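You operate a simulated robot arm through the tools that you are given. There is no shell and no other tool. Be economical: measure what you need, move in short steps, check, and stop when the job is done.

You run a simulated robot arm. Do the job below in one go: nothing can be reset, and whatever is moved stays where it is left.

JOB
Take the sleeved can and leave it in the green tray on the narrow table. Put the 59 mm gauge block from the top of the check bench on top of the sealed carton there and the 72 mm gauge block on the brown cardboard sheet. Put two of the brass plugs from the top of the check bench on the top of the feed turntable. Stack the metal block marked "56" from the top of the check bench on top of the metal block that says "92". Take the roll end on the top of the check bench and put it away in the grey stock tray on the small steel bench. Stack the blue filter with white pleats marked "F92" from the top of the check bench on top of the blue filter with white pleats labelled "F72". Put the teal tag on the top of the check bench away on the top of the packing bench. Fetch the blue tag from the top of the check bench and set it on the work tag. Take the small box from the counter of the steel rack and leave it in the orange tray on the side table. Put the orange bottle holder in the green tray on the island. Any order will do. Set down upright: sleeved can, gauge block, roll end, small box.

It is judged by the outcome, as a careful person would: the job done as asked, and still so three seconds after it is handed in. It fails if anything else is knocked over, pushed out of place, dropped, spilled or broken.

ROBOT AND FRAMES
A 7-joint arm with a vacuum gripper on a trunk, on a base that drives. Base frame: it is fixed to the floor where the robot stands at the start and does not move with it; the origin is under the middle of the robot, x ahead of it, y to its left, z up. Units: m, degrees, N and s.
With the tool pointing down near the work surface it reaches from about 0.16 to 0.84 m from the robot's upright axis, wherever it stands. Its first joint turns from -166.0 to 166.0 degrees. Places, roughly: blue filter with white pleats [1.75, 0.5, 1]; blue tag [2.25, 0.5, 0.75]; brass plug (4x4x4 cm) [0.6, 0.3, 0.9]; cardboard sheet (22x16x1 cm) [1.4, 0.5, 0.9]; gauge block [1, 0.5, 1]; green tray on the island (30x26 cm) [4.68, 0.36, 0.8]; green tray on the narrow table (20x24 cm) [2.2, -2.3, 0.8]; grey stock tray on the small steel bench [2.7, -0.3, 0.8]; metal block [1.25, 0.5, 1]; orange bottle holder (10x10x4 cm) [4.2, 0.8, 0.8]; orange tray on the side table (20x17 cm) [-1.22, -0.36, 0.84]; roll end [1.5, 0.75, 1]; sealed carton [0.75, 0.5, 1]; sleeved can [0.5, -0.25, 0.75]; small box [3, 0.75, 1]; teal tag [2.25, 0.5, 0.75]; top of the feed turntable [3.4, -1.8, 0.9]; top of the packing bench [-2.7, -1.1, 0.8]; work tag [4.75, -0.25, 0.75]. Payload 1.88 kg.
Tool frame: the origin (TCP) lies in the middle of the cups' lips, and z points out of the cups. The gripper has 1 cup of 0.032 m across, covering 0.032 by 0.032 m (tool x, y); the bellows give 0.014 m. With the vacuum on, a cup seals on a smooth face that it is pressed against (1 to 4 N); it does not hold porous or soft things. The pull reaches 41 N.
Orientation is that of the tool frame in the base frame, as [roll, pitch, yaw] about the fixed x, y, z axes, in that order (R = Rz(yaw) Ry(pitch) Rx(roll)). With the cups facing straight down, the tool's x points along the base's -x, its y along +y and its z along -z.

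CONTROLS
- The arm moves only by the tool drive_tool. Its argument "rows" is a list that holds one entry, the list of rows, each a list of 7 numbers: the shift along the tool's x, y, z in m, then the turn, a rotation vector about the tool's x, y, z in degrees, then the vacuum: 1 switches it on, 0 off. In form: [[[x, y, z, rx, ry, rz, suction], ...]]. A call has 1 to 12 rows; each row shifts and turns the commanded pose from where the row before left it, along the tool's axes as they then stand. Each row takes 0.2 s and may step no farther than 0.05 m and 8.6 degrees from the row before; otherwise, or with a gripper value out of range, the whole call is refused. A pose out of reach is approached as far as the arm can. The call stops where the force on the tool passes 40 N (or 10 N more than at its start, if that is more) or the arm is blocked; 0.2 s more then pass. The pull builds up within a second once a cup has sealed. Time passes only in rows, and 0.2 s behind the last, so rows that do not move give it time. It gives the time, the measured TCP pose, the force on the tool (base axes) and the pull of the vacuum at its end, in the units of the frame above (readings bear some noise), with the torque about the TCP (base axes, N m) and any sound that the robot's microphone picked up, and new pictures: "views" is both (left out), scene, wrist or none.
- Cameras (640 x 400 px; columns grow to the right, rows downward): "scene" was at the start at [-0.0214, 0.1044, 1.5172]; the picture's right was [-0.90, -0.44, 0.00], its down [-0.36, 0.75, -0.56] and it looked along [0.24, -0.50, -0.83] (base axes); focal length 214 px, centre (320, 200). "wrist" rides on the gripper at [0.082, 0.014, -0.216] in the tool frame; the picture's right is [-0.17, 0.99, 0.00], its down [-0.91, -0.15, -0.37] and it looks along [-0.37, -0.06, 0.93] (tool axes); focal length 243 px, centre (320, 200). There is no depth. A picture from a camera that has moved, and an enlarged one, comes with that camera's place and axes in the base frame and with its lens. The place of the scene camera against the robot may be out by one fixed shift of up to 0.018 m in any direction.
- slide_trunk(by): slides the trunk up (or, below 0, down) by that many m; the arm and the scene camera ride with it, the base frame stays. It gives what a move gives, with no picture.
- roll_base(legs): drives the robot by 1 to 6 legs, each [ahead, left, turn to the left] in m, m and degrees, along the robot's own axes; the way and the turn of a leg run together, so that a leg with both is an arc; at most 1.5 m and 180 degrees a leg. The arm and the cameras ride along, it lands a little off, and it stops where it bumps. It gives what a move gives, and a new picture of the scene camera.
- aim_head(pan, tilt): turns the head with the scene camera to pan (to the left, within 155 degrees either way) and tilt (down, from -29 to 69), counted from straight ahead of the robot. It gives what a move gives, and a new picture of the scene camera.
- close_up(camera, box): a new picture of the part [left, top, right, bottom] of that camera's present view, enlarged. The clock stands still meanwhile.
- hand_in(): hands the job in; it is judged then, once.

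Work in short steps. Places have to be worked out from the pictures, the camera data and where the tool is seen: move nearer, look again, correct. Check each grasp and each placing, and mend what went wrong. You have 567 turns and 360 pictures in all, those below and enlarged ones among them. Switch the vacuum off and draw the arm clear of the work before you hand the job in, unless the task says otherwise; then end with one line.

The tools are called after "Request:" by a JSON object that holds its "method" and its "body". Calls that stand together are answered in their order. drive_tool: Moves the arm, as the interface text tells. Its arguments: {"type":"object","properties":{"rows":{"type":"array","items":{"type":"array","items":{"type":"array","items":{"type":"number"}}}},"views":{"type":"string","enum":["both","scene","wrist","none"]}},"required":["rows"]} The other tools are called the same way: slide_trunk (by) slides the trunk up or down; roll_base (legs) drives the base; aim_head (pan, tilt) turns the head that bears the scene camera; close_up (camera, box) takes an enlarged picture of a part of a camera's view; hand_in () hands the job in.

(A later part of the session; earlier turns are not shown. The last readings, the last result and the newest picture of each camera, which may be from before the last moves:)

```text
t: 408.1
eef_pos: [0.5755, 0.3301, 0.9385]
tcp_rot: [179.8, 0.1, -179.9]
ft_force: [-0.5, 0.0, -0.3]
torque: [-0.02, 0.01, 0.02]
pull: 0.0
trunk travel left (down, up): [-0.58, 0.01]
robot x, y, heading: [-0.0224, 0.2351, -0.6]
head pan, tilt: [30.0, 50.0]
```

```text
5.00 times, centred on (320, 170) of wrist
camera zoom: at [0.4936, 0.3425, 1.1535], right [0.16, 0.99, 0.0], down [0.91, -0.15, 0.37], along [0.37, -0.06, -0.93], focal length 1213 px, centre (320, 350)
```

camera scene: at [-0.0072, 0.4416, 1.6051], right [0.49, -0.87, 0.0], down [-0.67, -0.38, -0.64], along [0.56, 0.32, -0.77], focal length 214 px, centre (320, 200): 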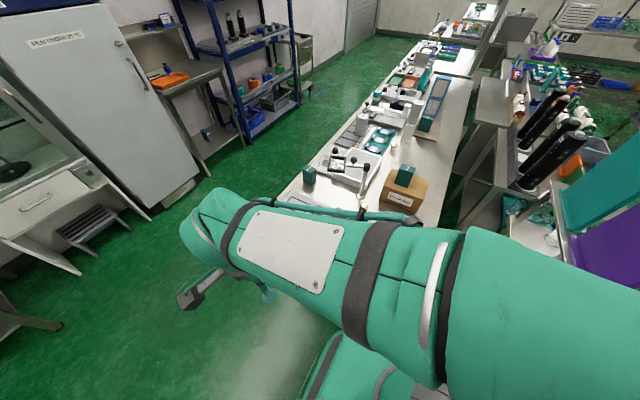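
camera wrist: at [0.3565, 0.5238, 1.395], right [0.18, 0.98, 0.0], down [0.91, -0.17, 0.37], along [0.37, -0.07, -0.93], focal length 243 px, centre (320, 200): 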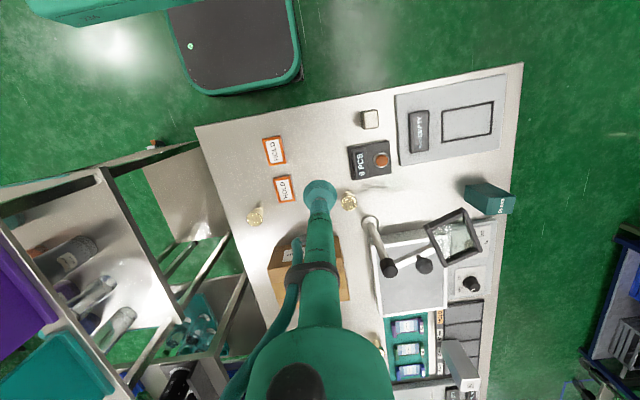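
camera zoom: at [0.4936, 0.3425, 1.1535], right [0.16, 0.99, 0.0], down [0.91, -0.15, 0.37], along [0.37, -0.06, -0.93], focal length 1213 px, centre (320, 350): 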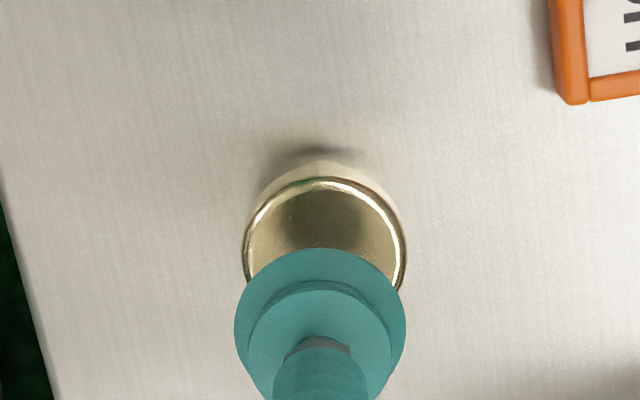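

Aligned within ~1 mm. Descend with vacuum.

Request:
{"method": "drive_tool", "body": {"rows": [[[0, 0, 0.03, 0, 0, 0, 1], [0, 0, 0.01, 0, 0, 0, 1], [0, 0, 0.006, 0, 0, 0, 1], [0, 0, 0.004, 0, 0, 0, 1], [0, 0, 0, 0, 0, 0, 1]]], "views": "none"}}

```text
t: 409.3
eef_pos: [0.5769, 0.3304, 0.8924]
tcp_rot: [179.8, 0.4, -179.8]
ft_force: [-1.1, -1.2, 29.7]
torque: [-0.07, 0.03, -0.08]
pull: 40.8
trunk travel left (down, up): [-0.58, 0.01]
robot x, y, heading: [-0.0227, 0.2357, -0.5]
head pan, tilt: [30.0, 50.0]
```

Sealed. Lift and retract.

Request:
{"method": "drive_tool", "body": {"rows": [[[0, 0, -0.02, 0, 0, 0, 1], [0, 0, -0.04, 0, 0, 0, 1], [0, 0, -0.045, 0, 0, 0, 1], [0, 0, -0.045, 0, 0, 0, 1], [0.02, 0, -0.045, 0, 0, 0, 1], [0.04, 0, -0.03, 0, 0, 0, 1], [0.045, 0, -0.02, 0, 0, 0, 1], [0.045, -0.01, 0, 0, 0, 0, 1], [0.045, -0.01, 0, 0, 0, 0, 1], [0.03, -0.01, 0, 0, 0, 0, 1], [0, 0, 0, 0, 0, 0, 1]]], "views": "wrist"}}

```text
t: 411.7
eef_pos: [0.3488, 0.2988, 1.1347]
tcp_rot: [179.8, 0.0, -179.8]
ft_force: [-0.6, -0.2, -1.2]
torque: [-0.01, -0.01, 0.0]
pull: 40.9
trunk travel left (down, up): [-0.58, 0.01]
robot x, y, heading: [-0.0214, 0.2339, -0.8]
head pan, tilt: [30.0, 50.0]
camera wrist: at [0.2678, 0.3119, 1.3495], right [0.16, 0.99, 0.0], down [0.91, -0.15, 0.37], along [0.37, -0.06, -0.93], focal length 243 px, centre (320, 200)
```

wrist: 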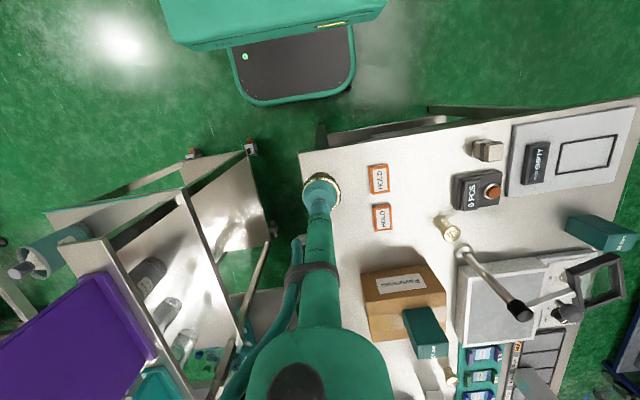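

Plug held. Drive to the south aisle and east toward the turntable.

Request:
{"method": "roll_base", "body": {"legs": [[-0.02, -1.2, 0.6], [1.5, 0, 0], [1.4, 0, 0]]}}

```text
t: 431.4
eef_pos: [3.2205, -0.893, 1.1345]
tcp_rot: [179.8, -0.1, -179.7]
ft_force: [0.5, -0.8, 0.2]
torque: [0.0, -0.04, -0.02]
pull: 40.9
trunk travel left (down, up): [-0.58, 0.01]
robot x, y, heading: [2.8483, -0.9623, -0.5]
head pan, tilt: [30.0, 50.0]
camera scene: at [2.8634, -0.7523, 1.6051], right [0.49, -0.87, 0.0], down [-0.67, -0.38, -0.64], along [0.56, 0.32, -0.77], focal length 214 px, centre (320, 200)
```

scene: 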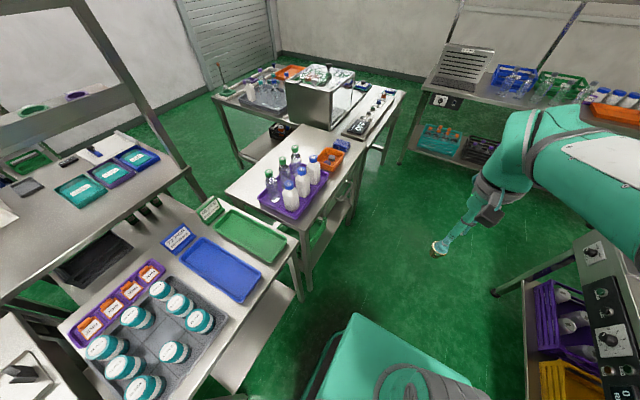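

Request:
{"method": "roll_base", "body": {"legs": [[0.42, -0.24, 0.5]]}}

Request:
{"method": "aim_head", "body": {"pan": -85, "tilt": 55}}

```text
t: 434.2
eef_pos: [3.6413, -1.1307, 1.1348]
tcp_rot: [179.7, 0.0, -179.3]
ft_force: [-0.5, -0.5, -1.3]
torque: [-0.01, 0.01, 0.01]
pull: 41.0
trunk travel left (down, up): [-0.58, 0.01]
robot x, y, heading: [3.2688, -1.1994, -0.2]
head pan, tilt: [30.0, 50.0]
camera scene: at [3.2828, -0.9926, 1.6051], right [0.5, -0.87, 0.0], down [-0.66, -0.38, -0.64], along [0.56, 0.32, -0.77], focal length 214 px, centre (320, 200)
```

scene: 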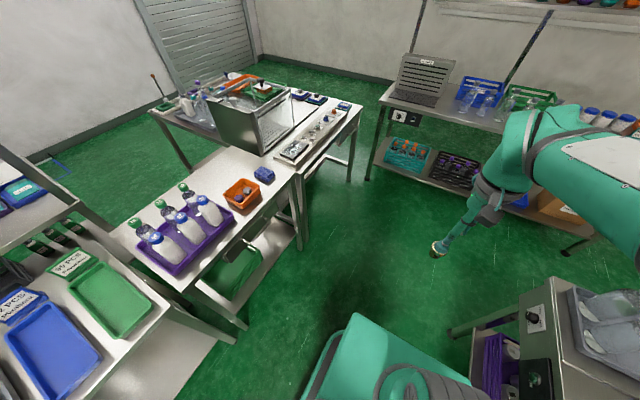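

```text
t: 436.2
eef_pos: [3.6418, -1.1305, 1.136]
tcp_rot: [179.9, 0.1, -179.3]
ft_force: [-0.3, 0.4, -1.2]
torque: [-0.01, 0.0, 0.01]
pull: 40.6
trunk travel left (down, up): [-0.58, 0.01]
robot x, y, heading: [3.269, -1.1993, 0.0]
head pan, tilt: [-85.0, 55.0]
camera scene: at [3.2223, -1.1028, 1.5986], right [-1.0, -0.09, 0.0], down [-0.07, 0.82, -0.57], along [0.05, -0.57, -0.82], focal length 214 px, centre (320, 200)
```

scene: 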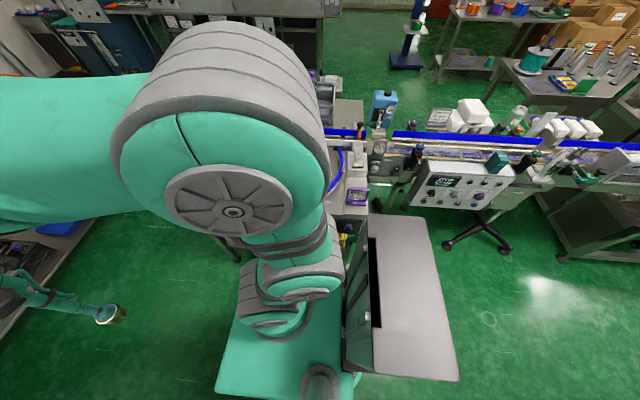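

Swing the arm to the right over the turntable, raised a bit.

Request:
{"method": "drive_tool", "body": {"rows": [[[0, -0.02, -0.04, 0, 0, 0, 1], [0, -0.03, -0.035, 0, 0, 0, 1], [0, -0.045, 0, 0, 0, 0, 1], [0, -0.045, 0, 0, 0, 0, 1], [0, -0.045, 0, 0, 0, 0, 1], [0.01, -0.045, 0, 0, 0, 0, 1], [0.02, -0.045, 0, 0, 0, 0, 1], [0.025, -0.04, 0, 0, 0, 0, 1], [0.025, -0.04, 0, 0, 0, 0, 1], [0.03, -0.035, 0, 0, 0, 0, 1], [0.03, -0.035, 0, 0, 0, 0, 1]]], "views": "both"}}

```text
t: 438.6
eef_pos: [3.5063, -1.5586, 1.2059]
tcp_rot: [179.9, 0.1, -179.2]
ft_force: [0.6, -0.2, -1.2]
torque: [-0.04, 0.01, 0.0]
pull: 40.4
trunk travel left (down, up): [-0.58, 0.01]
robot x, y, heading: [3.2681, -1.1984, -0.0]
head pan, tilt: [-85.0, 55.0]
camera scene: at [3.2222, -1.103, 1.5986], right [-1.0, -0.09, 0.0], down [-0.07, 0.82, -0.57], along [0.05, -0.57, -0.82], focal length 214 px, centre (320, 200)
camera wrist: at [3.4245, -1.546, 1.4219], right [0.15, 0.99, 0.0], down [0.92, -0.14, 0.37], along [0.37, -0.05, -0.93], focal length 243 px, centre (320, 200)
```

scene: 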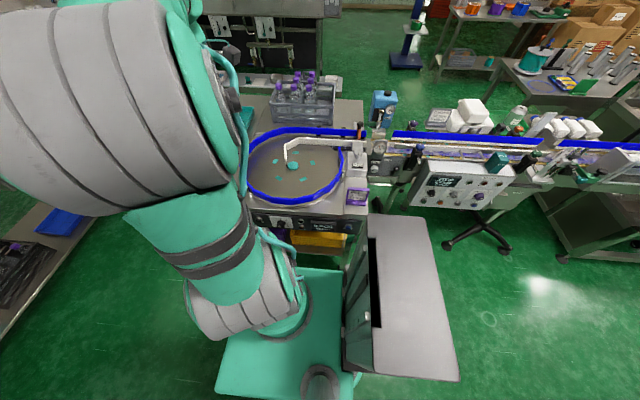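
wrist: 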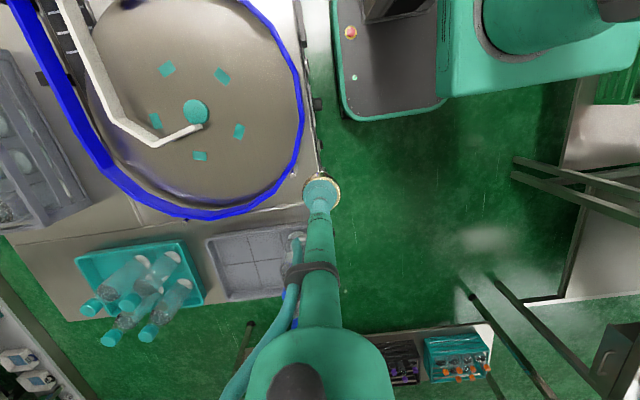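

Turntable disc centre ≈(3.40,-1.81). I'll put the first plug at about (3.46,-1.70).

Request:
{"method": "drive_tool", "body": {"rows": [[[0.015, -0.047, 0, 0, 0, 0, 1], [0.015, -0.047, 0, 0, 0, 0, 1], [0.015, -0.047, 0, 0, 0, 0, 1], [0, 0, 0.045, 0, 0, 0, 1], [0, 0, 0.045, 0, 0, 0, 1], [0, 0, 0.045, 0, 0, 0, 1], [0, 0, 0.045, 0, 0, 0, 1], [0, 0, 0.03, 0, 0, 0, 1], [0, 0, 0, 0, 0, 0, 1]]], "views": "wrist"}}

```text
t: 440.6
eef_pos: [3.4637, -1.6987, 0.9991]
tcp_rot: [179.8, 0.0, -179.3]
ft_force: [0.6, 0.3, -1.2]
torque: [-0.02, 0.0, 0.01]
pull: 40.3
trunk travel left (down, up): [-0.58, 0.01]
robot x, y, heading: [3.2732, -1.1974, 0.2]
head pan, tilt: [-85.0, 55.0]
camera wrist: at [3.3812, -1.687, 1.2128], right [0.15, 0.99, 0.0], down [0.92, -0.14, 0.37], along [0.37, -0.05, -0.93], focal length 243 px, centre (320, 200)
```

wrist: 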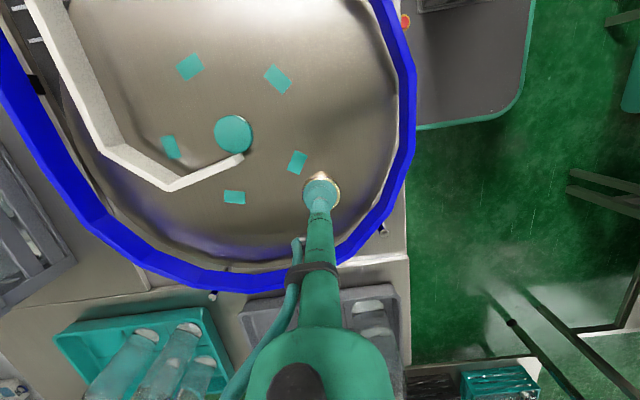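

Request:
{"method": "drive_tool", "body": {"rows": [[[0, 0, 0.03, 0, 0, 0, 1], [0, 0, 0.025, 0, 0, 0, 1], [0, 0, 0.01, 0, 0, 0, 1], [0, 0, 0.0, 0, 0, 0, 1]]], "views": "none"}}

```text
t: 441.6
eef_pos: [3.4638, -1.6975, 0.9331]
tcp_rot: [179.8, -0.1, -179.2]
ft_force: [-0.2, 0.2, -1.0]
torque: [0.02, 0.01, 0.03]
pull: 41.1
trunk travel left (down, up): [-0.58, 0.01]
robot x, y, heading: [3.2724, -1.1989, 0.3]
head pan, tilt: [-85.0, 55.0]
```

Request:
{"method": "drive_tool", "body": {"rows": [[[0, 0, 0.008, 0, 0, 0, 1], [0, 0, 0.006, 0, 0, 0, 1], [0, 0, 0.004, 0, 0, 0, 1], [0, 0, 0.0, 0, 0, 0, 1]]], "views": "none"}}

```text
t: 442.6
eef_pos: [3.463, -1.6987, 0.9151]
tcp_rot: [179.9, 0.1, -179.3]
ft_force: [0.1, 0.9, -1.3]
torque: [0.05, -0.02, 0.0]
pull: 40.6
trunk travel left (down, up): [-0.58, 0.01]
robot x, y, heading: [3.2678, -1.198, -0.0]
head pan, tilt: [-85.0, 55.0]
```

Request:
{"method": "drive_tool", "body": {"rows": [[[0, 0, 0.006, 0, 0, 0, 1], [0, 0, 0.005, 0, 0, 0, 1], [0, 0, 0.0, 0, 0, 0, 1]]], "views": "none"}}

```text
t: 443.4
eef_pos: [3.4643, -1.6974, 0.9039]
tcp_rot: [179.9, 0.0, -179.3]
ft_force: [-0.2, 0.0, -0.6]
torque: [0.03, 0.03, -0.01]
pull: 40.7
trunk travel left (down, up): [-0.58, 0.01]
robot x, y, heading: [3.2673, -1.1987, -0.1]
head pan, tilt: [-85.0, 55.0]
```

Request:
{"method": "drive_tool", "body": {"rows": [[[0, 0, 0.005, 0, 0, 0, 1], [0, 0, 0.004, 0, 0, 0, 1], [0, 0, 0.0, 0, 0, 0, 1]]], "views": "none"}}

```text
t: 444.2
eef_pos: [3.4644, -1.6993, 0.8983]
tcp_rot: [-179.9, 0.1, -179.4]
ft_force: [1.4, 0.6, 28.2]
torque: [0.1, -0.11, -0.01]
pull: 41.1
trunk travel left (down, up): [-0.58, 0.01]
robot x, y, heading: [3.2669, -1.2, -0.2]
head pan, tilt: [-85.0, 55.0]
```

Contact at z≈0.90. Relax, release, lift.

Request:
{"method": "drive_tool", "body": {"rows": [[[0, 0, -0.003, 0, 0, 0, 0], [0, 0, 0, 0, 0, 0, 0], [0, 0, 0, 0, 0, 0, 0], [0, 0, 0, 0, 0, 0, 0], [0, 0, -0.005, 0, 0, 0, 0], [0, 0, -0.02, 0, 0, 0, 0], [0, 0, -0.045, 0, 0, 0, 0], [0, 0.01, -0.045, 0, 0, 0, 0], [-0.02, 0.02, -0.04, 0, 0, 0, 0]]], "views": "wrist"}}

```text
t: 446.2
eef_pos: [3.4837, -1.6671, 1.0542]
tcp_rot: [179.7, 0.0, -179.2]
ft_force: [-0.2, 0.6, -0.2]
torque: [0.03, -0.03, -0.01]
pull: 0.1
trunk travel left (down, up): [-0.58, 0.01]
robot x, y, heading: [3.2692, -1.2005, 0.2]
head pan, tilt: [-85.0, 55.0]
camera wrist: at [3.4019, -1.656, 1.2692], right [0.15, 0.99, 0.0], down [0.92, -0.14, 0.37], along [0.37, -0.05, -0.93], focal length 243 px, centre (320, 200)
```

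wrist: 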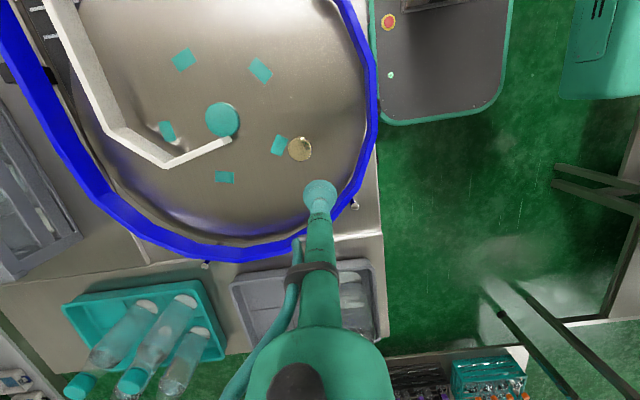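

Plug stands on the disc. Fold the arm back to the front.

Request:
{"method": "drive_tool", "body": {"rows": [[[0, 0.01, -0.045, 0, 0, 0, 0], [-0.01, 0.02, -0.04, 0, 0, 0, 0], [-0.025, 0.04, -0.01, 0, 0, 0, 0], [-0.03, 0.035, -0.01, 0, 0, 0, 0], [-0.025, 0.04, 0, 0, 0, 0, 0], [-0.025, 0.04, 0, 0, 0, 0, 0], [-0.02, 0.045, 0, 0, 0, 0, 0], [-0.01, 0.045, 0, 0, 0, 0, 0], [0, 0.048, 0, 0, 0, 0, 0], [0, 0.048, 0, 0, 0, 0, 0], [0, 0.048, 0, 0, 0, 0, 0], [0, 0.048, 0, 0, 0, 0, 0]]], "views": "none"}}

```text
t: 448.8
eef_pos: [3.6225, -1.199, 1.159]
tcp_rot: [179.8, 0.0, -179.3]
ft_force: [0.2, -0.8, -0.2]
torque: [-0.03, 0.02, 0.02]
pull: 0.1
trunk travel left (down, up): [-0.58, 0.01]
robot x, y, heading: [3.2689, -1.1989, 0.1]
head pan, tilt: [-85.0, 55.0]
```

Drive back to the west end.

Request:
{"method": "roll_base", "body": {"legs": [[0, 0.22, 0], [-1.5, 0, 0], [-1.5, 0, 0], [-0.3, 0, 0]]}}

```text
t: 466.2
eef_pos: [0.3118, -1.004, 1.1594]
tcp_rot: [179.8, 0.0, -178.5]
ft_force: [-0.8, 0.0, -1.1]
torque: [-0.01, -0.05, -0.02]
pull: 0.0
trunk travel left (down, up): [-0.58, 0.01]
robot x, y, heading: [-0.0448, -1.0067, 0.6]
head pan, tilt: [-85.0, 55.0]
camera scene: at [-0.0903, -0.9109, 1.5985], right [-0.99, -0.1, 0.0], down [-0.08, 0.81, -0.57], along [0.06, -0.57, -0.82], focal length 214 px, centre (320, 200)
```

scene: 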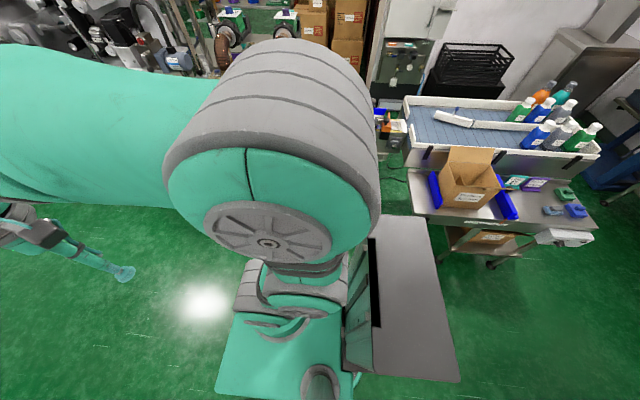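

Request:
{"method": "roll_base", "body": {"legs": [[0.0, 1.42, -0.6]]}}

```text
t: 473.2
eef_pos: [0.2986, 0.4075, 1.1588]
tcp_rot: [179.8, 0.0, -179.1]
ft_force: [0.3, 0.6, 0.5]
torque: [0.02, 0.01, 0.01]
pull: 0.1
trunk travel left (down, up): [-0.58, 0.01]
robot x, y, heading: [-0.0554, 0.4082, 0.3]
head pan, tilt: [-85.0, 55.0]
camera scene: at [-0.1025, 0.5024, 1.5985], right [-1.0, -0.09, 0.0], down [-0.08, 0.82, -0.57], along [0.05, -0.57, -0.82], focal length 214 px, centre (320, 200)
```

scene: 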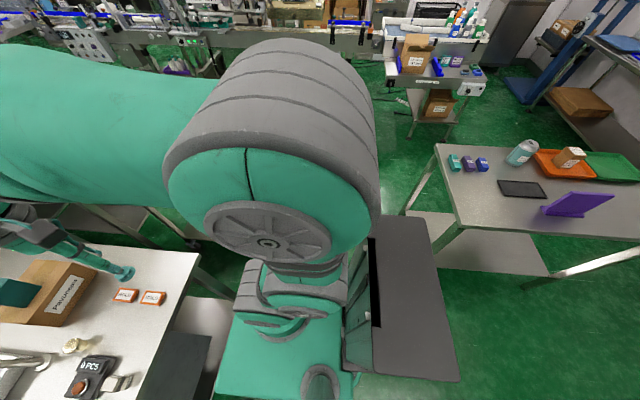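

Move over the second plug, near (0.576,0.548), minding the lever next to it.

Request:
{"method": "drive_tool", "body": {"rows": [[[-0.04, 0.02, 0, 0, 0, 0, 0], [-0.04, 0.02, 0, 0, 0, 0, 0], [-0.04, 0.02, 0, 0, 0, 0, 0], [-0.04, 0.02, 0, 0, 0, 0, 0], [-0.04, 0.02, 0.01, 0, 0, 0, 0], [-0.04, 0.02, 0.02, 0, 0, 0, 0], [0, 0, 0.035, 0, 0, -0.9, 0], [0, 0, 0, 0, 0, 0, 0]]], "views": "wrist"}}

Request:
{"method": "close_up", "body": {"camera": "wrist", "box": [240, 100, 400, 210]}}

```text
t: 475.1
eef_pos: [0.5376, 0.532, 1.0949]
tcp_rot: [179.8, 0.0, -178.0]
ft_force: [0.3, 0.2, -0.3]
torque: [-0.03, -0.02, 0.01]
pull: 0.0
trunk travel left (down, up): [-0.58, 0.01]
robot x, y, heading: [-0.0588, 0.4075, 0.3]
head pan, tilt: [-85.0, 55.0]
camera wrist: at [0.4543, 0.5423, 1.3087], right [0.13, 0.99, 0.0], down [0.92, -0.12, 0.37], along [0.37, -0.05, -0.93], focal length 243 px, centre (320, 200)
```

wrist: 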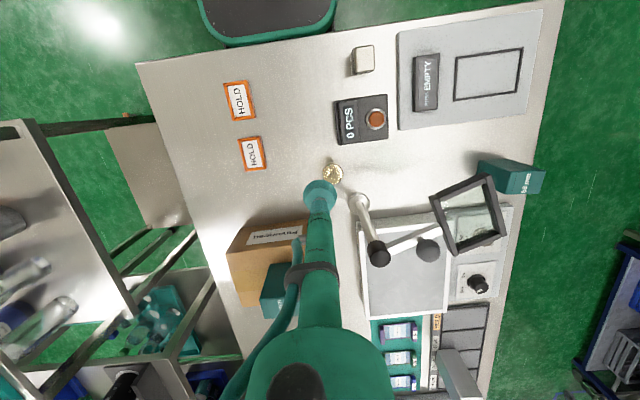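

```text
3.64 times, centred on (320, 155) of wrist
camera zoom: at [0.4543, 0.5423, 1.3087], right [0.13, 0.99, 0.0], down [0.92, -0.12, 0.37], along [0.37, -0.05, -0.93], focal length 882 px, centre (320, 364)
```

zoom: 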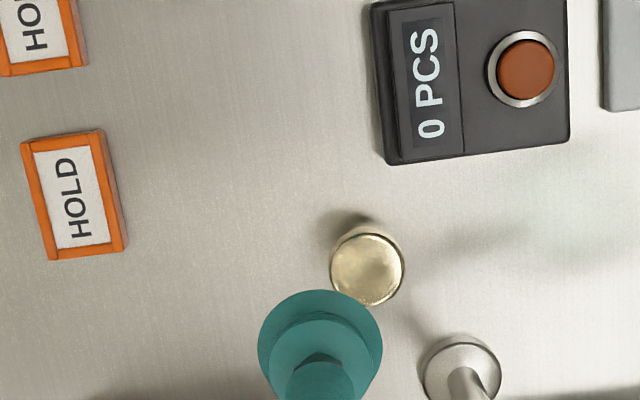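

Request:
{"method": "drive_tool", "body": {"rows": [[[0, 0, 0, 0, 0, 2, 0], [-0.0372, 0.017, 0, 0, 0, 0, 0], [0, 0, 0.045, 0, 0, 0, 0], [0, 0, 0.045, 0, 0, 0, 0], [0, 0, 0.045, 0, 0, 0, 0], [0, 0, 0.02, 0, 0, 0, 0], [0, 0, 0, 0, 0, 0, 0]]], "views": "none"}}

Request:
{"method": "close_up", "body": {"camera": "wrist", "box": [270, 130, 370, 210]}}

```text
t: 476.6
eef_pos: [0.5738, 0.5489, 0.9396]
tcp_rot: [179.8, 0.0, 179.9]
ft_force: [0.7, 0.2, -0.3]
torque: [0.01, -0.06, 0.01]
pull: 0.1
trunk travel left (down, up): [-0.58, 0.01]
robot x, y, heading: [-0.0581, 0.4012, 0.5]
head pan, tilt: [-85.0, 55.0]
```

```text
5.00 times, centred on (320, 170) of wrist
camera zoom: at [0.4915, 0.562, 1.1536], right [0.17, 0.99, 0.0], down [0.91, -0.16, 0.37], along [0.37, -0.06, -0.93], focal length 1213 px, centre (320, 350)
```

zoom: 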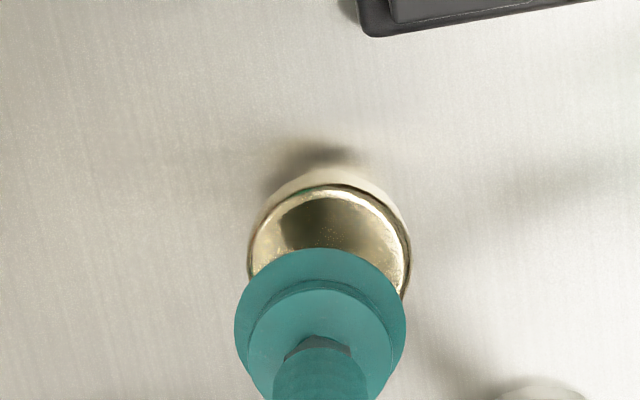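

Request:
{"method": "drive_tool", "body": {"rows": [[[-0.0012, 0.001, 0.03, 0, 0, 0, 1], [0, 0, 0.01, 0, 0, 0, 1], [0, 0, 0.006, 0, 0, 0, 1], [0, 0, 0.002, 0, 0, 0, 1], [0, 0, 0, 0, 0, 0, 1], [0, 0, 0, 0, 0, 0, 1]]], "views": "none"}}

```text
t: 478.1
eef_pos: [0.575, 0.5502, 0.8934]
tcp_rot: [179.7, 0.3, 179.9]
ft_force: [0.3, -0.2, 23.1]
torque: [-0.09, 0.0, -0.03]
pull: 40.4
trunk travel left (down, up): [-0.58, 0.01]
robot x, y, heading: [-0.0542, 0.4044, 0.3]
head pan, tilt: [-85.0, 55.0]
```

Sealed. Lift straight and retract.

Request:
{"method": "drive_tool", "body": {"rows": [[[0, 0, -0.02, 0, 0, 0, 1], [0, 0, -0.04, 0, 0, 0, 1], [0, 0, -0.045, 0, 0, 0, 1], [0, 0, -0.045, 0, 0, 0, 1], [0, 0, -0.045, 0, 0, 0, 1], [0.03, -0.015, -0.035, 0, 0, 0, 1], [0.045, -0.02, -0.005, 0, 0, 0, 1], [0.045, -0.02, 0, 0, 0, 0, 1], [0.045, -0.02, 0, 0, 0, 0, 1], [0.04, -0.02, 0, 0, 0, 0, 1], [0.03, -0.02, 0, 0, 0, 0, 1]]], "views": "wrist"}}

```text
t: 480.4
eef_pos: [0.3404, 0.4326, 1.1261]
tcp_rot: [179.8, 0.0, 179.9]
ft_force: [0.3, 0.8, -1.0]
torque: [0.01, -0.02, -0.01]
pull: 41.2
trunk travel left (down, up): [-0.58, 0.01]
robot x, y, heading: [-0.0554, 0.4073, 0.4]
head pan, tilt: [-85.0, 55.0]
camera wrist: at [0.2571, 0.4472, 1.341], right [0.17, 0.99, 0.0], down [0.91, -0.16, 0.37], along [0.37, -0.06, -0.93], focal length 243 px, centre (320, 200)
```

wrist: 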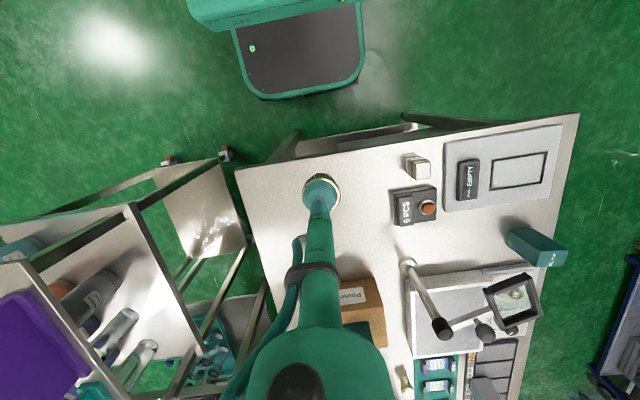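

Held. Drive again to the turntable.

Request:
{"method": "roll_base", "body": {"legs": [[0.0, -1.39, -0.4], [1.5, 0, 0], [1.5, 0, 0], [0.32, -0.2, 0]]}}

```text
t: 503.3
eef_pos: [3.6307, -1.2081, 1.1263]
tcp_rot: [179.8, 0.0, 178.7]
ft_force: [0.3, -0.3, -0.6]
torque: [0.02, 0.03, 0.0]
pull: 40.3
trunk travel left (down, up): [-0.58, 0.01]
robot x, y, heading: [3.238, -1.2263, -0.9]
head pan, tilt: [-85.0, 55.0]
camera scene: at [3.1905, -1.1301, 1.5986], right [-1.0, -0.07, 0.0], down [-0.06, 0.82, -0.57], along [0.04, -0.57, -0.82], focal length 214 px, centre (320, 200)
```

scene: 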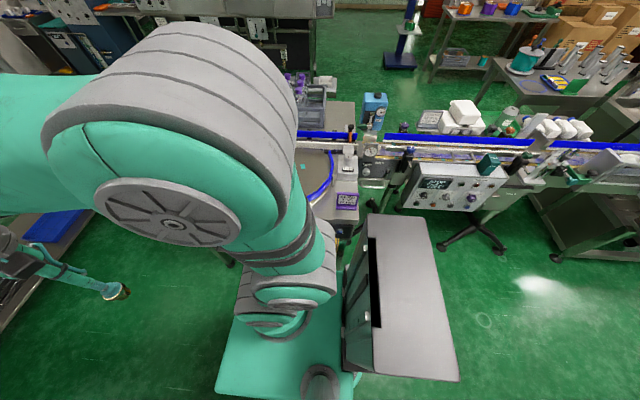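

Request:
{"method": "drive_tool", "body": {"rows": [[[0, -0.02, -0.04, 0, 0, 0, 1], [0, -0.03, -0.035, 0, 0, 0, 1], [0, -0.045, 0, 0, 0, 0, 1], [0, -0.045, 0, 0, 0, 0, 1], [0, -0.045, 0, 0, 0, 0, 1], [0.02, -0.045, 0, 0, 0, 0, 1], [0.025, -0.04, 0, 0, 0, 0, 1], [0.03, -0.035, 0, 0, 0, 0, 1], [0.035, -0.035, 0, 0, 0, 0, 1], [0.035, -0.035, 0, 0, 0, 0, 1], [0.035, -0.035, 0, 0, 0, 0, 1], [0.035, -0.035, 0, 0, 0, 0, 1]]], "views": "none"}}

Request:
{"method": "drive_tool", "body": {"rows": [[[0.03, -0.03, 0, 0, 0, 0, 1], [0.025, -0.02, 0.03, 0, 0, 0, 1], [0, 0, 0.045, 0, 0, 0, 1], [0, 0, 0.045, 0, 0, 0, 1], [0, 0, 0.045, 0, 0, 0, 1], [0, 0, 0, 0, 0, 0, 1]]], "views": "wrist"}}

```text
t: 505.9
eef_pos: [3.405, -1.6478, 1.2]
tcp_rot: [179.8, 0.0, 178.7]
ft_force: [-0.8, 0.0, -0.2]
torque: [0.0, 0.04, -0.04]
pull: 40.8
trunk travel left (down, up): [-0.58, 0.01]
robot x, y, heading: [3.2342, -1.2295, -0.9]
head pan, tilt: [-85.0, 55.0]
```

```text
t: 507.3
eef_pos: [3.3503, -1.6971, 1.0347]
tcp_rot: [179.8, 0.1, 178.8]
ft_force: [0.5, -0.4, -0.1]
torque: [0.03, -0.01, -0.01]
pull: 40.8
trunk travel left (down, up): [-0.58, 0.01]
robot x, y, heading: [3.2361, -1.2286, -0.8]
head pan, tilt: [-85.0, 55.0]
camera wrist: at [3.2689, -1.6822, 1.2485], right [0.19, 0.98, 0.0], down [0.91, -0.18, 0.37], along [0.37, -0.07, -0.93], focal length 243 px, centre (320, 200)
```

wrist: 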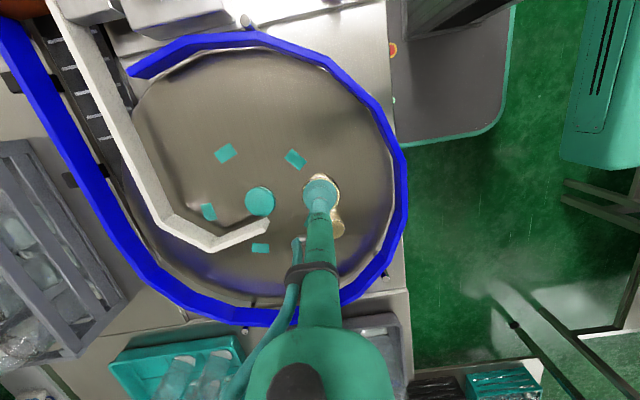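

Plug 1 is 11 cm away. Lower.

Request:
{"method": "drive_tool", "body": {"rows": [[[0, 0, 0.04, 0, 0, 0, 1], [0, 0, 0.04, 0, 0, 0, 1], [0, 0, 0.03, 0, 0, 0, 1], [0, 0, 0.015, 0, 0, 0, 1], [0, 0, 0.005, 0, 0, 0, 1], [0, 0, 0.0, 0, 0, 0, 1]]], "views": "none"}}

```text
t: 508.7
eef_pos: [3.35, -1.6961, 0.9046]
tcp_rot: [179.8, -0.1, 178.7]
ft_force: [-0.3, -0.8, -0.7]
torque: [-0.01, -0.01, 0.02]
pull: 41.1
trunk travel left (down, up): [-0.58, 0.01]
robot x, y, heading: [3.2319, -1.2267, -1.1]
head pan, tilt: [-85.0, 55.0]
```

Request:
{"method": "drive_tool", "body": {"rows": [[[0, 0, 0.005, 0, 0, 0, 1], [0, 0, 0.003, 0, 0, 0, 1], [0, 0, 0.0, 0, 0, 0, 1]]], "views": "none"}}

```text
t: 509.5
eef_pos: [3.3502, -1.6968, 0.8995]
tcp_rot: [-179.9, 0.1, 178.6]
ft_force: [1.1, 2.1, 23.2]
torque: [0.06, -0.02, -0.01]
pull: 40.6
trunk travel left (down, up): [-0.58, 0.01]
robot x, y, heading: [3.2342, -1.2283, -0.9]
head pan, tilt: [-85.0, 55.0]
```

Request:
{"method": "drive_tool", "body": {"rows": [[[0, 0, -0.002, 0, 0, 0, 0], [0, 0, 0, 0, 0, 0, 0], [0, 0, 0, 0, 0, 0, 0], [0, 0, 0, 0, 0, 0, 0], [0, 0, -0.005, 0, 0, 0, 0], [0, 0, -0.02, 0, 0, 0, 0], [0, 0, -0.045, 0, 0, 0, 0], [0, 0.01, -0.045, 0, 0, 0, 0], [-0.02, 0.02, -0.04, 0, 0, 0, 0], [-0.02, 0.02, -0.04, 0, 0, 0, 0]]], "views": "wrist"}}

```text
t: 511.7
eef_pos: [3.3914, -1.6467, 1.0939]
tcp_rot: [179.8, 0.0, 178.6]
ft_force: [-0.3, 0.9, -0.5]
torque: [0.0, 0.0, -0.02]
pull: 0.1
trunk travel left (down, up): [-0.58, 0.01]
robot x, y, heading: [3.234, -1.2285, -0.9]
head pan, tilt: [-85.0, 55.0]
camera wrist: at [3.3103, -1.6314, 1.3091], right [0.19, 0.98, 0.0], down [0.91, -0.18, 0.37], along [0.37, -0.07, -0.93], focal length 243 px, centre (320, 200)
```

wrist: 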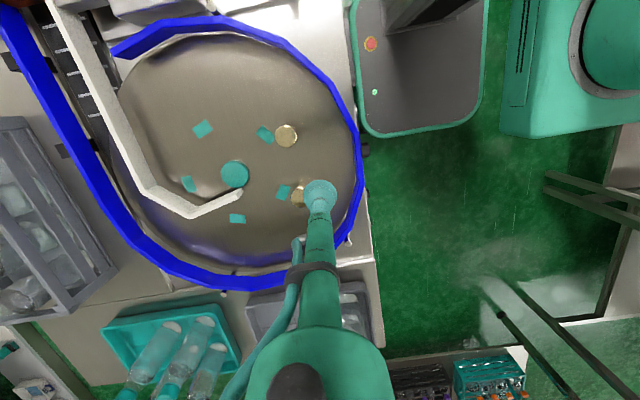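

Both plugs stand on the turntable. Fold the arm.

Request:
{"method": "drive_tool", "body": {"rows": [[[-0.02, 0.02, -0.04, 0, 0, 0, 0], [-0.025, 0.03, -0.03, 0, 0, 0, 0], [-0.03, 0.035, -0.01, 0, 0, 0, 0], [-0.03, 0.035, 0, 0, 0, 0, 0], [-0.03, 0.035, 0, 0, 0, 0, 0], [-0.025, 0.04, 0, 0, 0, 0, 0], [-0.025, 0.04, 0, 0, 0, 0, 0], [-0.02, 0.045, 0, 0, 0, 0, 0], [-0.01, 0.045, 0, 0, 0, 0, 0], [0, 0.048, 0, 0, 0, 0, 0], [0, 0.048, 0, 0, 0, 0, 0]]], "views": "none"}}

```text
t: 514.1
eef_pos: [3.6154, -1.231, 1.1748]
tcp_rot: [179.8, 0.0, 178.6]
ft_force: [0.6, 0.5, 1.1]
torque: [0.0, 0.0, 0.0]
pull: 0.1
trunk travel left (down, up): [-0.58, 0.01]
robot x, y, heading: [3.2416, -1.2281, -0.9]
head pan, tilt: [-85.0, 55.0]
```

Request:
{"method": "roll_base", "body": {"legs": [[0, 0.24, 0.9], [-0.5, 0, 0]]}}

Request:
{"method": "aim_head", "body": {"pan": 85, "tilt": 50}}

Request:
{"method": "close_up", "body": {"camera": "scene", "box": [200, 120, 500, 310]}}

```text
t: 518.5
eef_pos: [3.1165, -0.9836, 1.1753]
tcp_rot: [179.8, 0.0, 179.9]
ft_force: [-0.1, -0.3, -0.1]
torque: [0.0, 0.03, -0.01]
pull: 0.1
trunk travel left (down, up): [-0.58, 0.01]
robot x, y, heading: [2.7341, -0.9871, 0.1]
head pan, tilt: [-85.0, 55.0]
camera scene: at [2.69, -0.8903, 1.5985], right [-1.0, -0.09, 0.0], down [-0.07, 0.82, -0.57], along [0.05, -0.57, -0.82], focal length 214 px, centre (320, 200)
```

scene: 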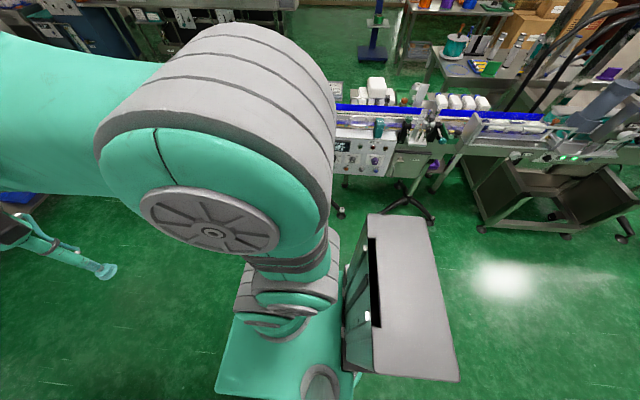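

```text
t: 521.0
eef_pos: [3.1172, -0.9834, 1.1739]
tcp_rot: [179.8, 0.1, 179.9]
ft_force: [0.4, -0.5, -0.7]
torque: [-0.03, -0.03, 0.01]
pull: 0.0
trunk travel left (down, up): [-0.58, 0.01]
robot x, y, heading: [2.7353, -0.9887, 0.3]
head pan, tilt: [85.0, 50.0]
camera scene: at [2.69, -0.7417, 1.6051], right [1.0, -0.08, 0.0], down [-0.06, -0.76, -0.64], along [0.05, 0.64, -0.77], focal length 214 px, centre (320, 200)
```

scene: 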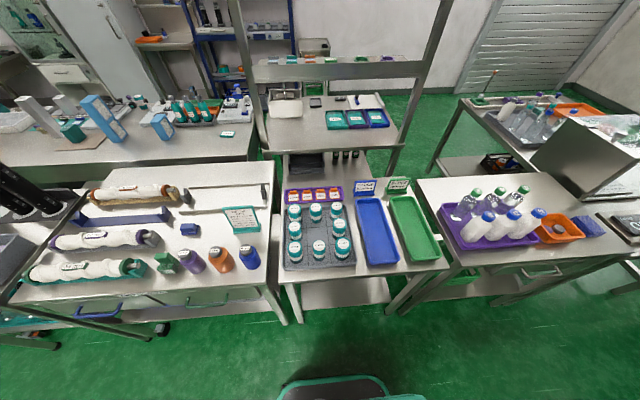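

```text
2.11 times, centred on (350, 215) of scene
camera zoom: at [2.69, -0.7417, 1.6051], right [1.0, -0.08, 0.0], down [-0.06, -0.76, -0.64], along [0.05, 0.64, -0.77], focal length 452 px, centre (257, 168)
```

zoom: 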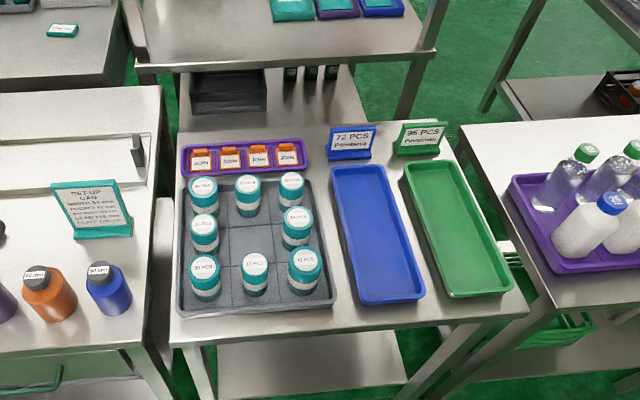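

The 3×3 grey stock tray has its centre cell free at ≈(2.71,-0.27) — that's for the roll end. Drive round to the north side to fetch it.

Request:
{"method": "roll_base", "body": {"legs": [[-1.5, 0, 0], [-1.28, 0, 0]]}}

```text
t: 534.5
eef_pos: [0.3403, -0.9944, 1.1746]
tcp_rot: [179.8, 0.0, 179.3]
ft_force: [-0.6, -0.3, -0.6]
torque: [0.01, 0.03, -0.01]
pull: 0.1
trunk travel left (down, up): [-0.58, 0.01]
robot x, y, heading: [-0.0431, -0.9934, -0.4]
head pan, tilt: [85.0, 50.0]
camera scene: at [-0.0843, -0.748, 1.6051], right [1.0, -0.09, 0.0], down [-0.07, -0.76, -0.64], along [0.06, 0.64, -0.77], focal length 214 px, centre (320, 200)
```

scene: 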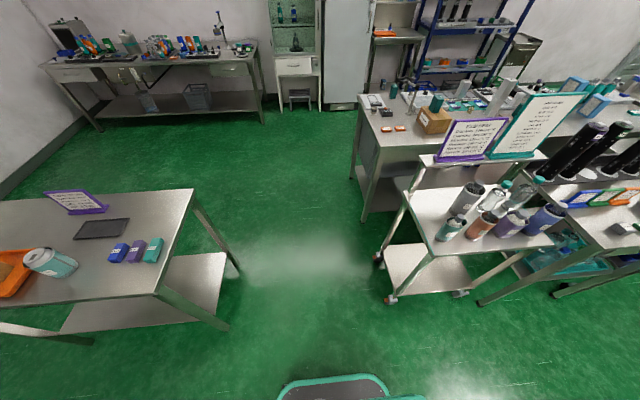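

Request:
{"method": "roll_base", "body": {"legs": [[0, 1.1, 0.4], [0, 1.17, 0], [1.35, 0, 0]]}}

```text
t: 552.1
eef_pos: [1.6945, 1.2686, 1.1739]
tcp_rot: [179.8, 0.0, 179.1]
ft_force: [-0.5, -0.3, -0.6]
torque: [-0.02, -0.01, 0.0]
pull: 0.0
trunk travel left (down, up): [-0.58, 0.01]
robot x, y, heading: [1.3113, 1.2683, -0.2]
head pan, tilt: [85.0, 50.0]
camera scene: at [1.2704, 1.5155, 1.6051], right [1.0, -0.1, 0.0], down [-0.07, -0.76, -0.64], along [0.06, 0.64, -0.77], focal length 214 px, centre (320, 200)
```

scene: 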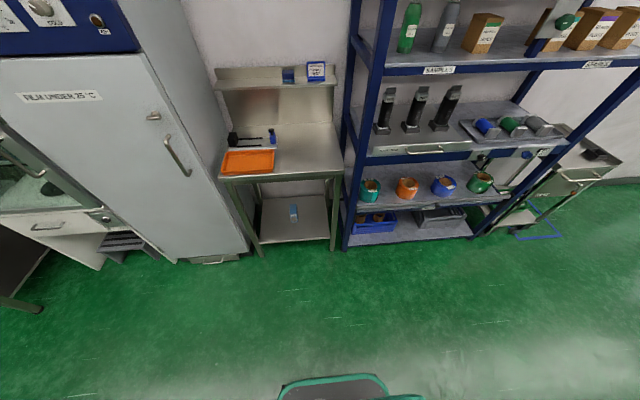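

Roll end is near (1.556,0.855). Move the tool toward it.

Request:
{"method": "drive_tool", "body": {"rows": [[[0, -0.045, 0, 0, 0, 0, 0], [0, -0.045, 0, 0, 0, 0, 0], [0, -0.045, 0, 0, 0, 0, 0], [0.01, -0.045, 0, 0, 0, 0, 0], [0.01, -0.045, 0, 0, 0, 0, 0], [0.02, -0.04, 0, 0, 0, 0, 0], [0.03, -0.035, 0, 0, 0, 0, 0], [0.03, -0.03, 0, 0, 0, 0, 0], [0, 0, 0, 0, 0, 0, 0]]], "views": "wrist"}}

Request:
{"method": "close_up", "body": {"camera": "wrist", "box": [200, 60, 400, 200]}}

```text
t: 554.1
eef_pos: [1.5894, 0.9388, 1.1724]
tcp_rot: [179.9, 0.1, 179.2]
ft_force: [0.5, -0.3, 0.1]
torque: [0.01, -0.04, 0.01]
pull: 0.0
trunk travel left (down, up): [-0.58, 0.01]
robot x, y, heading: [1.316, 1.2708, -0.5]
head pan, tilt: [85.0, 50.0]
camera wrist: at [1.5072, 0.9526, 1.3877], right [0.18, 0.98, 0.0], down [0.91, -0.17, 0.37], along [0.37, -0.06, -0.93], focal length 243 px, centre (320, 200)
```

wrist: 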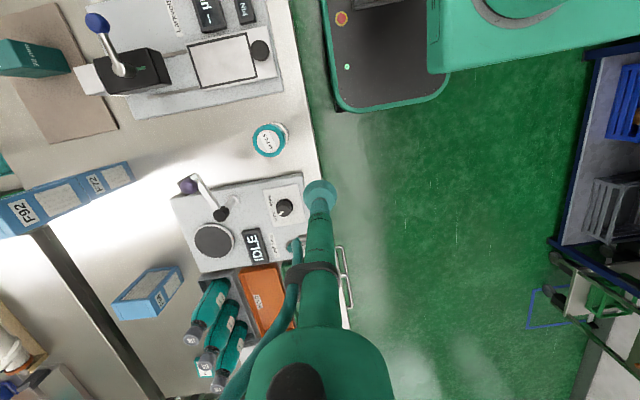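

```text
2.86 times, centred on (300, 130) of wrist
camera zoom: at [1.5072, 0.9526, 1.3877], right [0.18, 0.98, 0.0], down [0.91, -0.17, 0.37], along [0.37, -0.06, -0.93], focal length 693 px, centre (377, 400)
```

zoom: 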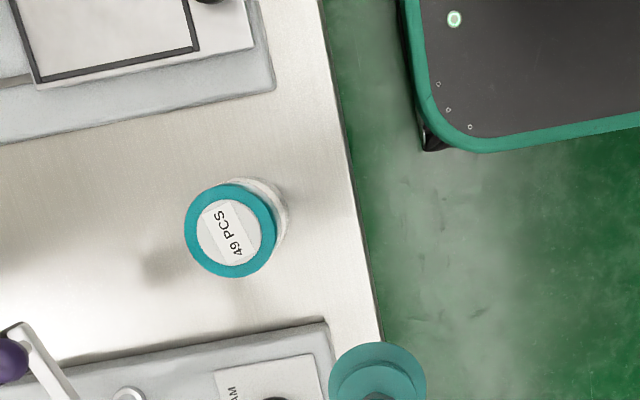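

Roll top at (1.555,0.854,0.94). Align above it.

Request:
{"method": "drive_tool", "body": {"rows": [[[0.017, -0.042, 0, 0, 0, -0.8, 0], [0.017, -0.043, 0, 0, 0, 0, 0], [0, 0, 0.045, 0, 0, 0, 0], [0, 0, 0.045, 0, 0, 0, 0], [0, 0, 0.045, 0, 0, 0, 0], [0, 0, 0.035, 0, 0, 0, 0], [0, 0, 0, 0, 0, 0, 0]]], "views": "none"}}

Request:
{"method": "close_up", "body": {"camera": "wrist", "box": [260, 120, 380, 210]}}

```text
t: 555.7
eef_pos: [1.5549, 0.8549, 1.001]
tcp_rot: [179.7, 0.0, 179.9]
ft_force: [-0.7, -0.8, 1.0]
torque: [0.01, 0.02, 0.04]
pull: 0.1
trunk travel left (down, up): [-0.58, 0.01]
robot x, y, heading: [1.3127, 1.2701, -0.5]
head pan, tilt: [85.0, 50.0]
```

```text
4.44 times, centred on (320, 165) of wrist
camera zoom: at [1.4728, 0.8677, 1.2161], right [0.17, 0.99, 0.0], down [0.91, -0.16, 0.37], along [0.37, -0.06, -0.93], focal length 1078 px, centre (320, 356)
```

zoom: 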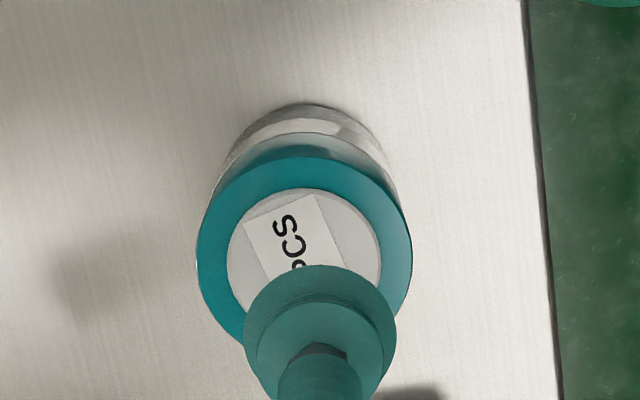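

Shift ~5 mm left and descend with vacuum.

Request:
{"method": "drive_tool", "body": {"rows": [[[0.0015, -0.0055, 0.03, 0, 0, 0, 0], [0, 0, 0.015, 0, 0, 0, 1], [0, 0, 0.01, 0, 0, 0, 1], [0, 0, 0.005, 0, 0, 0, 1], [0, 0, 0, 0, 0, 0, 1]]], "views": "none"}}

```text
t: 556.9
eef_pos: [1.5528, 0.8491, 0.9436]
tcp_rot: [179.9, 0.1, 179.9]
ft_force: [-1.2, 1.0, 15.6]
torque: [0.04, 0.02, 0.01]
pull: 40.7
trunk travel left (down, up): [-0.58, 0.01]
robot x, y, heading: [1.3137, 1.2752, -0.5]
head pan, tilt: [85.0, 50.0]
```

Sealed. Lift and fold forward.

Request:
{"method": "drive_tool", "body": {"rows": [[[0, 0, -0.02, 0, 0, 0, 1], [0, 0, -0.045, 0, 0, 0, 1], [0, 0, -0.045, 0, 0, 0, 1], [0, 0, -0.045, 0, 0, 0, 1], [-0.01, 0.02, -0.04, 0, 0, 0, 1], [-0.03, 0.035, -0.01, 0, 0, 0, 1], [-0.03, 0.035, 0, 0, 0, 0, 1], [-0.02, 0.045, 0, 0, 0, 0, 1], [-0.02, 0.045, 0, 0, 0, 0, 1], [-0.02, 0.045, 0, 0, 0, 0, 1], [0, 0.048, 0, 0, 0, 0, 1], [0, 0.048, 0, 0, 0, 0, 1]]], "views": "wrist"}}

```text
t: 559.5
eef_pos: [1.6817, 1.1703, 1.1515]
tcp_rot: [179.9, 0.0, 179.9]
ft_force: [-0.2, -0.3, -1.6]
torque: [0.01, -0.01, 0.0]
pull: 40.6
trunk travel left (down, up): [-0.58, 0.01]
robot x, y, heading: [1.3176, 1.2679, -0.6]
head pan, tilt: [85.0, 50.0]
camera wrist: at [1.6006, 1.184, 1.365], right [0.17, 0.99, 0.0], down [0.91, -0.16, 0.37], along [0.37, -0.06, -0.93], focal length 243 px, centre (320, 200)
```

wrist: 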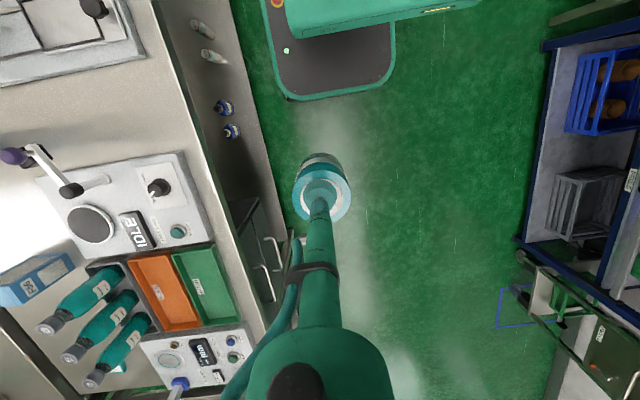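

Drive back west, south, and east to the stock tray.

Request:
{"method": "roll_base", "body": {"legs": [[-1.36, 0, 0.5], [0, -1.1, 0], [0, -1.16, 0]]}}

```text
t: 577.0
eef_pos: [0.3085, -1.0744, 1.1511]
tcp_rot: [179.8, -0.1, -179.6]
ft_force: [-0.2, -0.1, -1.8]
torque: [-0.04, 0.02, -0.01]
pull: 40.4
trunk travel left (down, up): [-0.58, 0.01]
robot x, y, heading: [-0.0624, -0.9779, 0.0]
head pan, tilt: [85.0, 50.0]
camera scene: at [-0.1073, -0.7329, 1.6051], right [1.0, -0.09, 0.0], down [-0.07, -0.76, -0.64], along [0.06, 0.64, -0.77], focal length 214 px, centre (320, 200)
```

scene: 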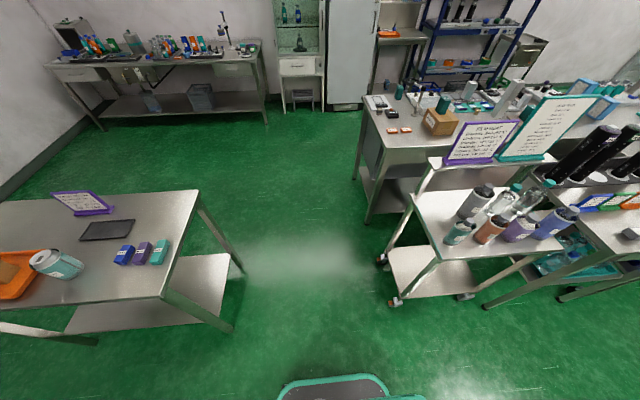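

Request:
{"method": "roll_base", "body": {"legs": [[1.4, 0, 0], [1.35, 0, 0], [0, 0.14, 0]]}}

Request:
{"method": "close_up", "body": {"camera": "scene", "box": [220, 180, 460, 340]}}

```text
t: 591.3
eef_pos: [3.0618, -0.949, 1.15]
tcp_rot: [179.8, 0.0, 179.9]
ft_force: [-0.1, 0.3, -1.1]
torque: [0.0, -0.02, 0.01]
pull: 40.4
trunk travel left (down, up): [-0.58, 0.01]
robot x, y, heading: [2.6922, -0.8483, -0.5]
head pan, tilt: [85.0, 50.0]
camera scene: at [2.6478, -0.6047, 1.605], right [1.0, -0.1, 0.0], down [-0.07, -0.76, -0.64], along [0.06, 0.64, -0.77], focal length 214 px, centre (320, 200)
```

scene: 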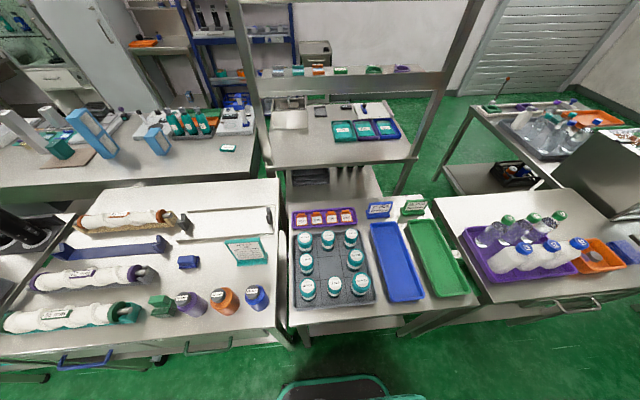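

```text
2.50 times, centred on (340, 260) of scene
camera zoom: at [2.6478, -0.6047, 1.605], right [1.0, -0.1, 0.0], down [-0.07, -0.76, -0.64], along [0.06, 0.64, -0.77], focal length 536 px, centre (270, 50)
```

zoom: 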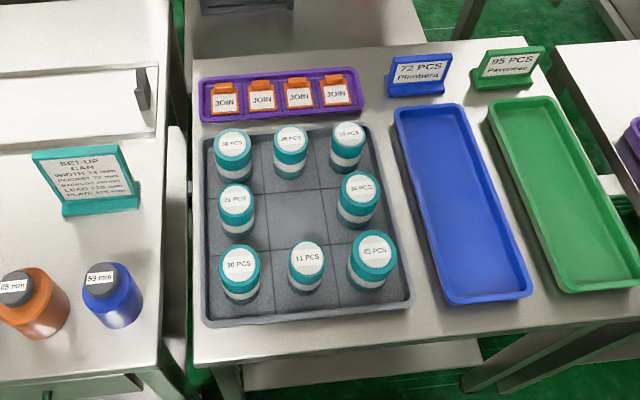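

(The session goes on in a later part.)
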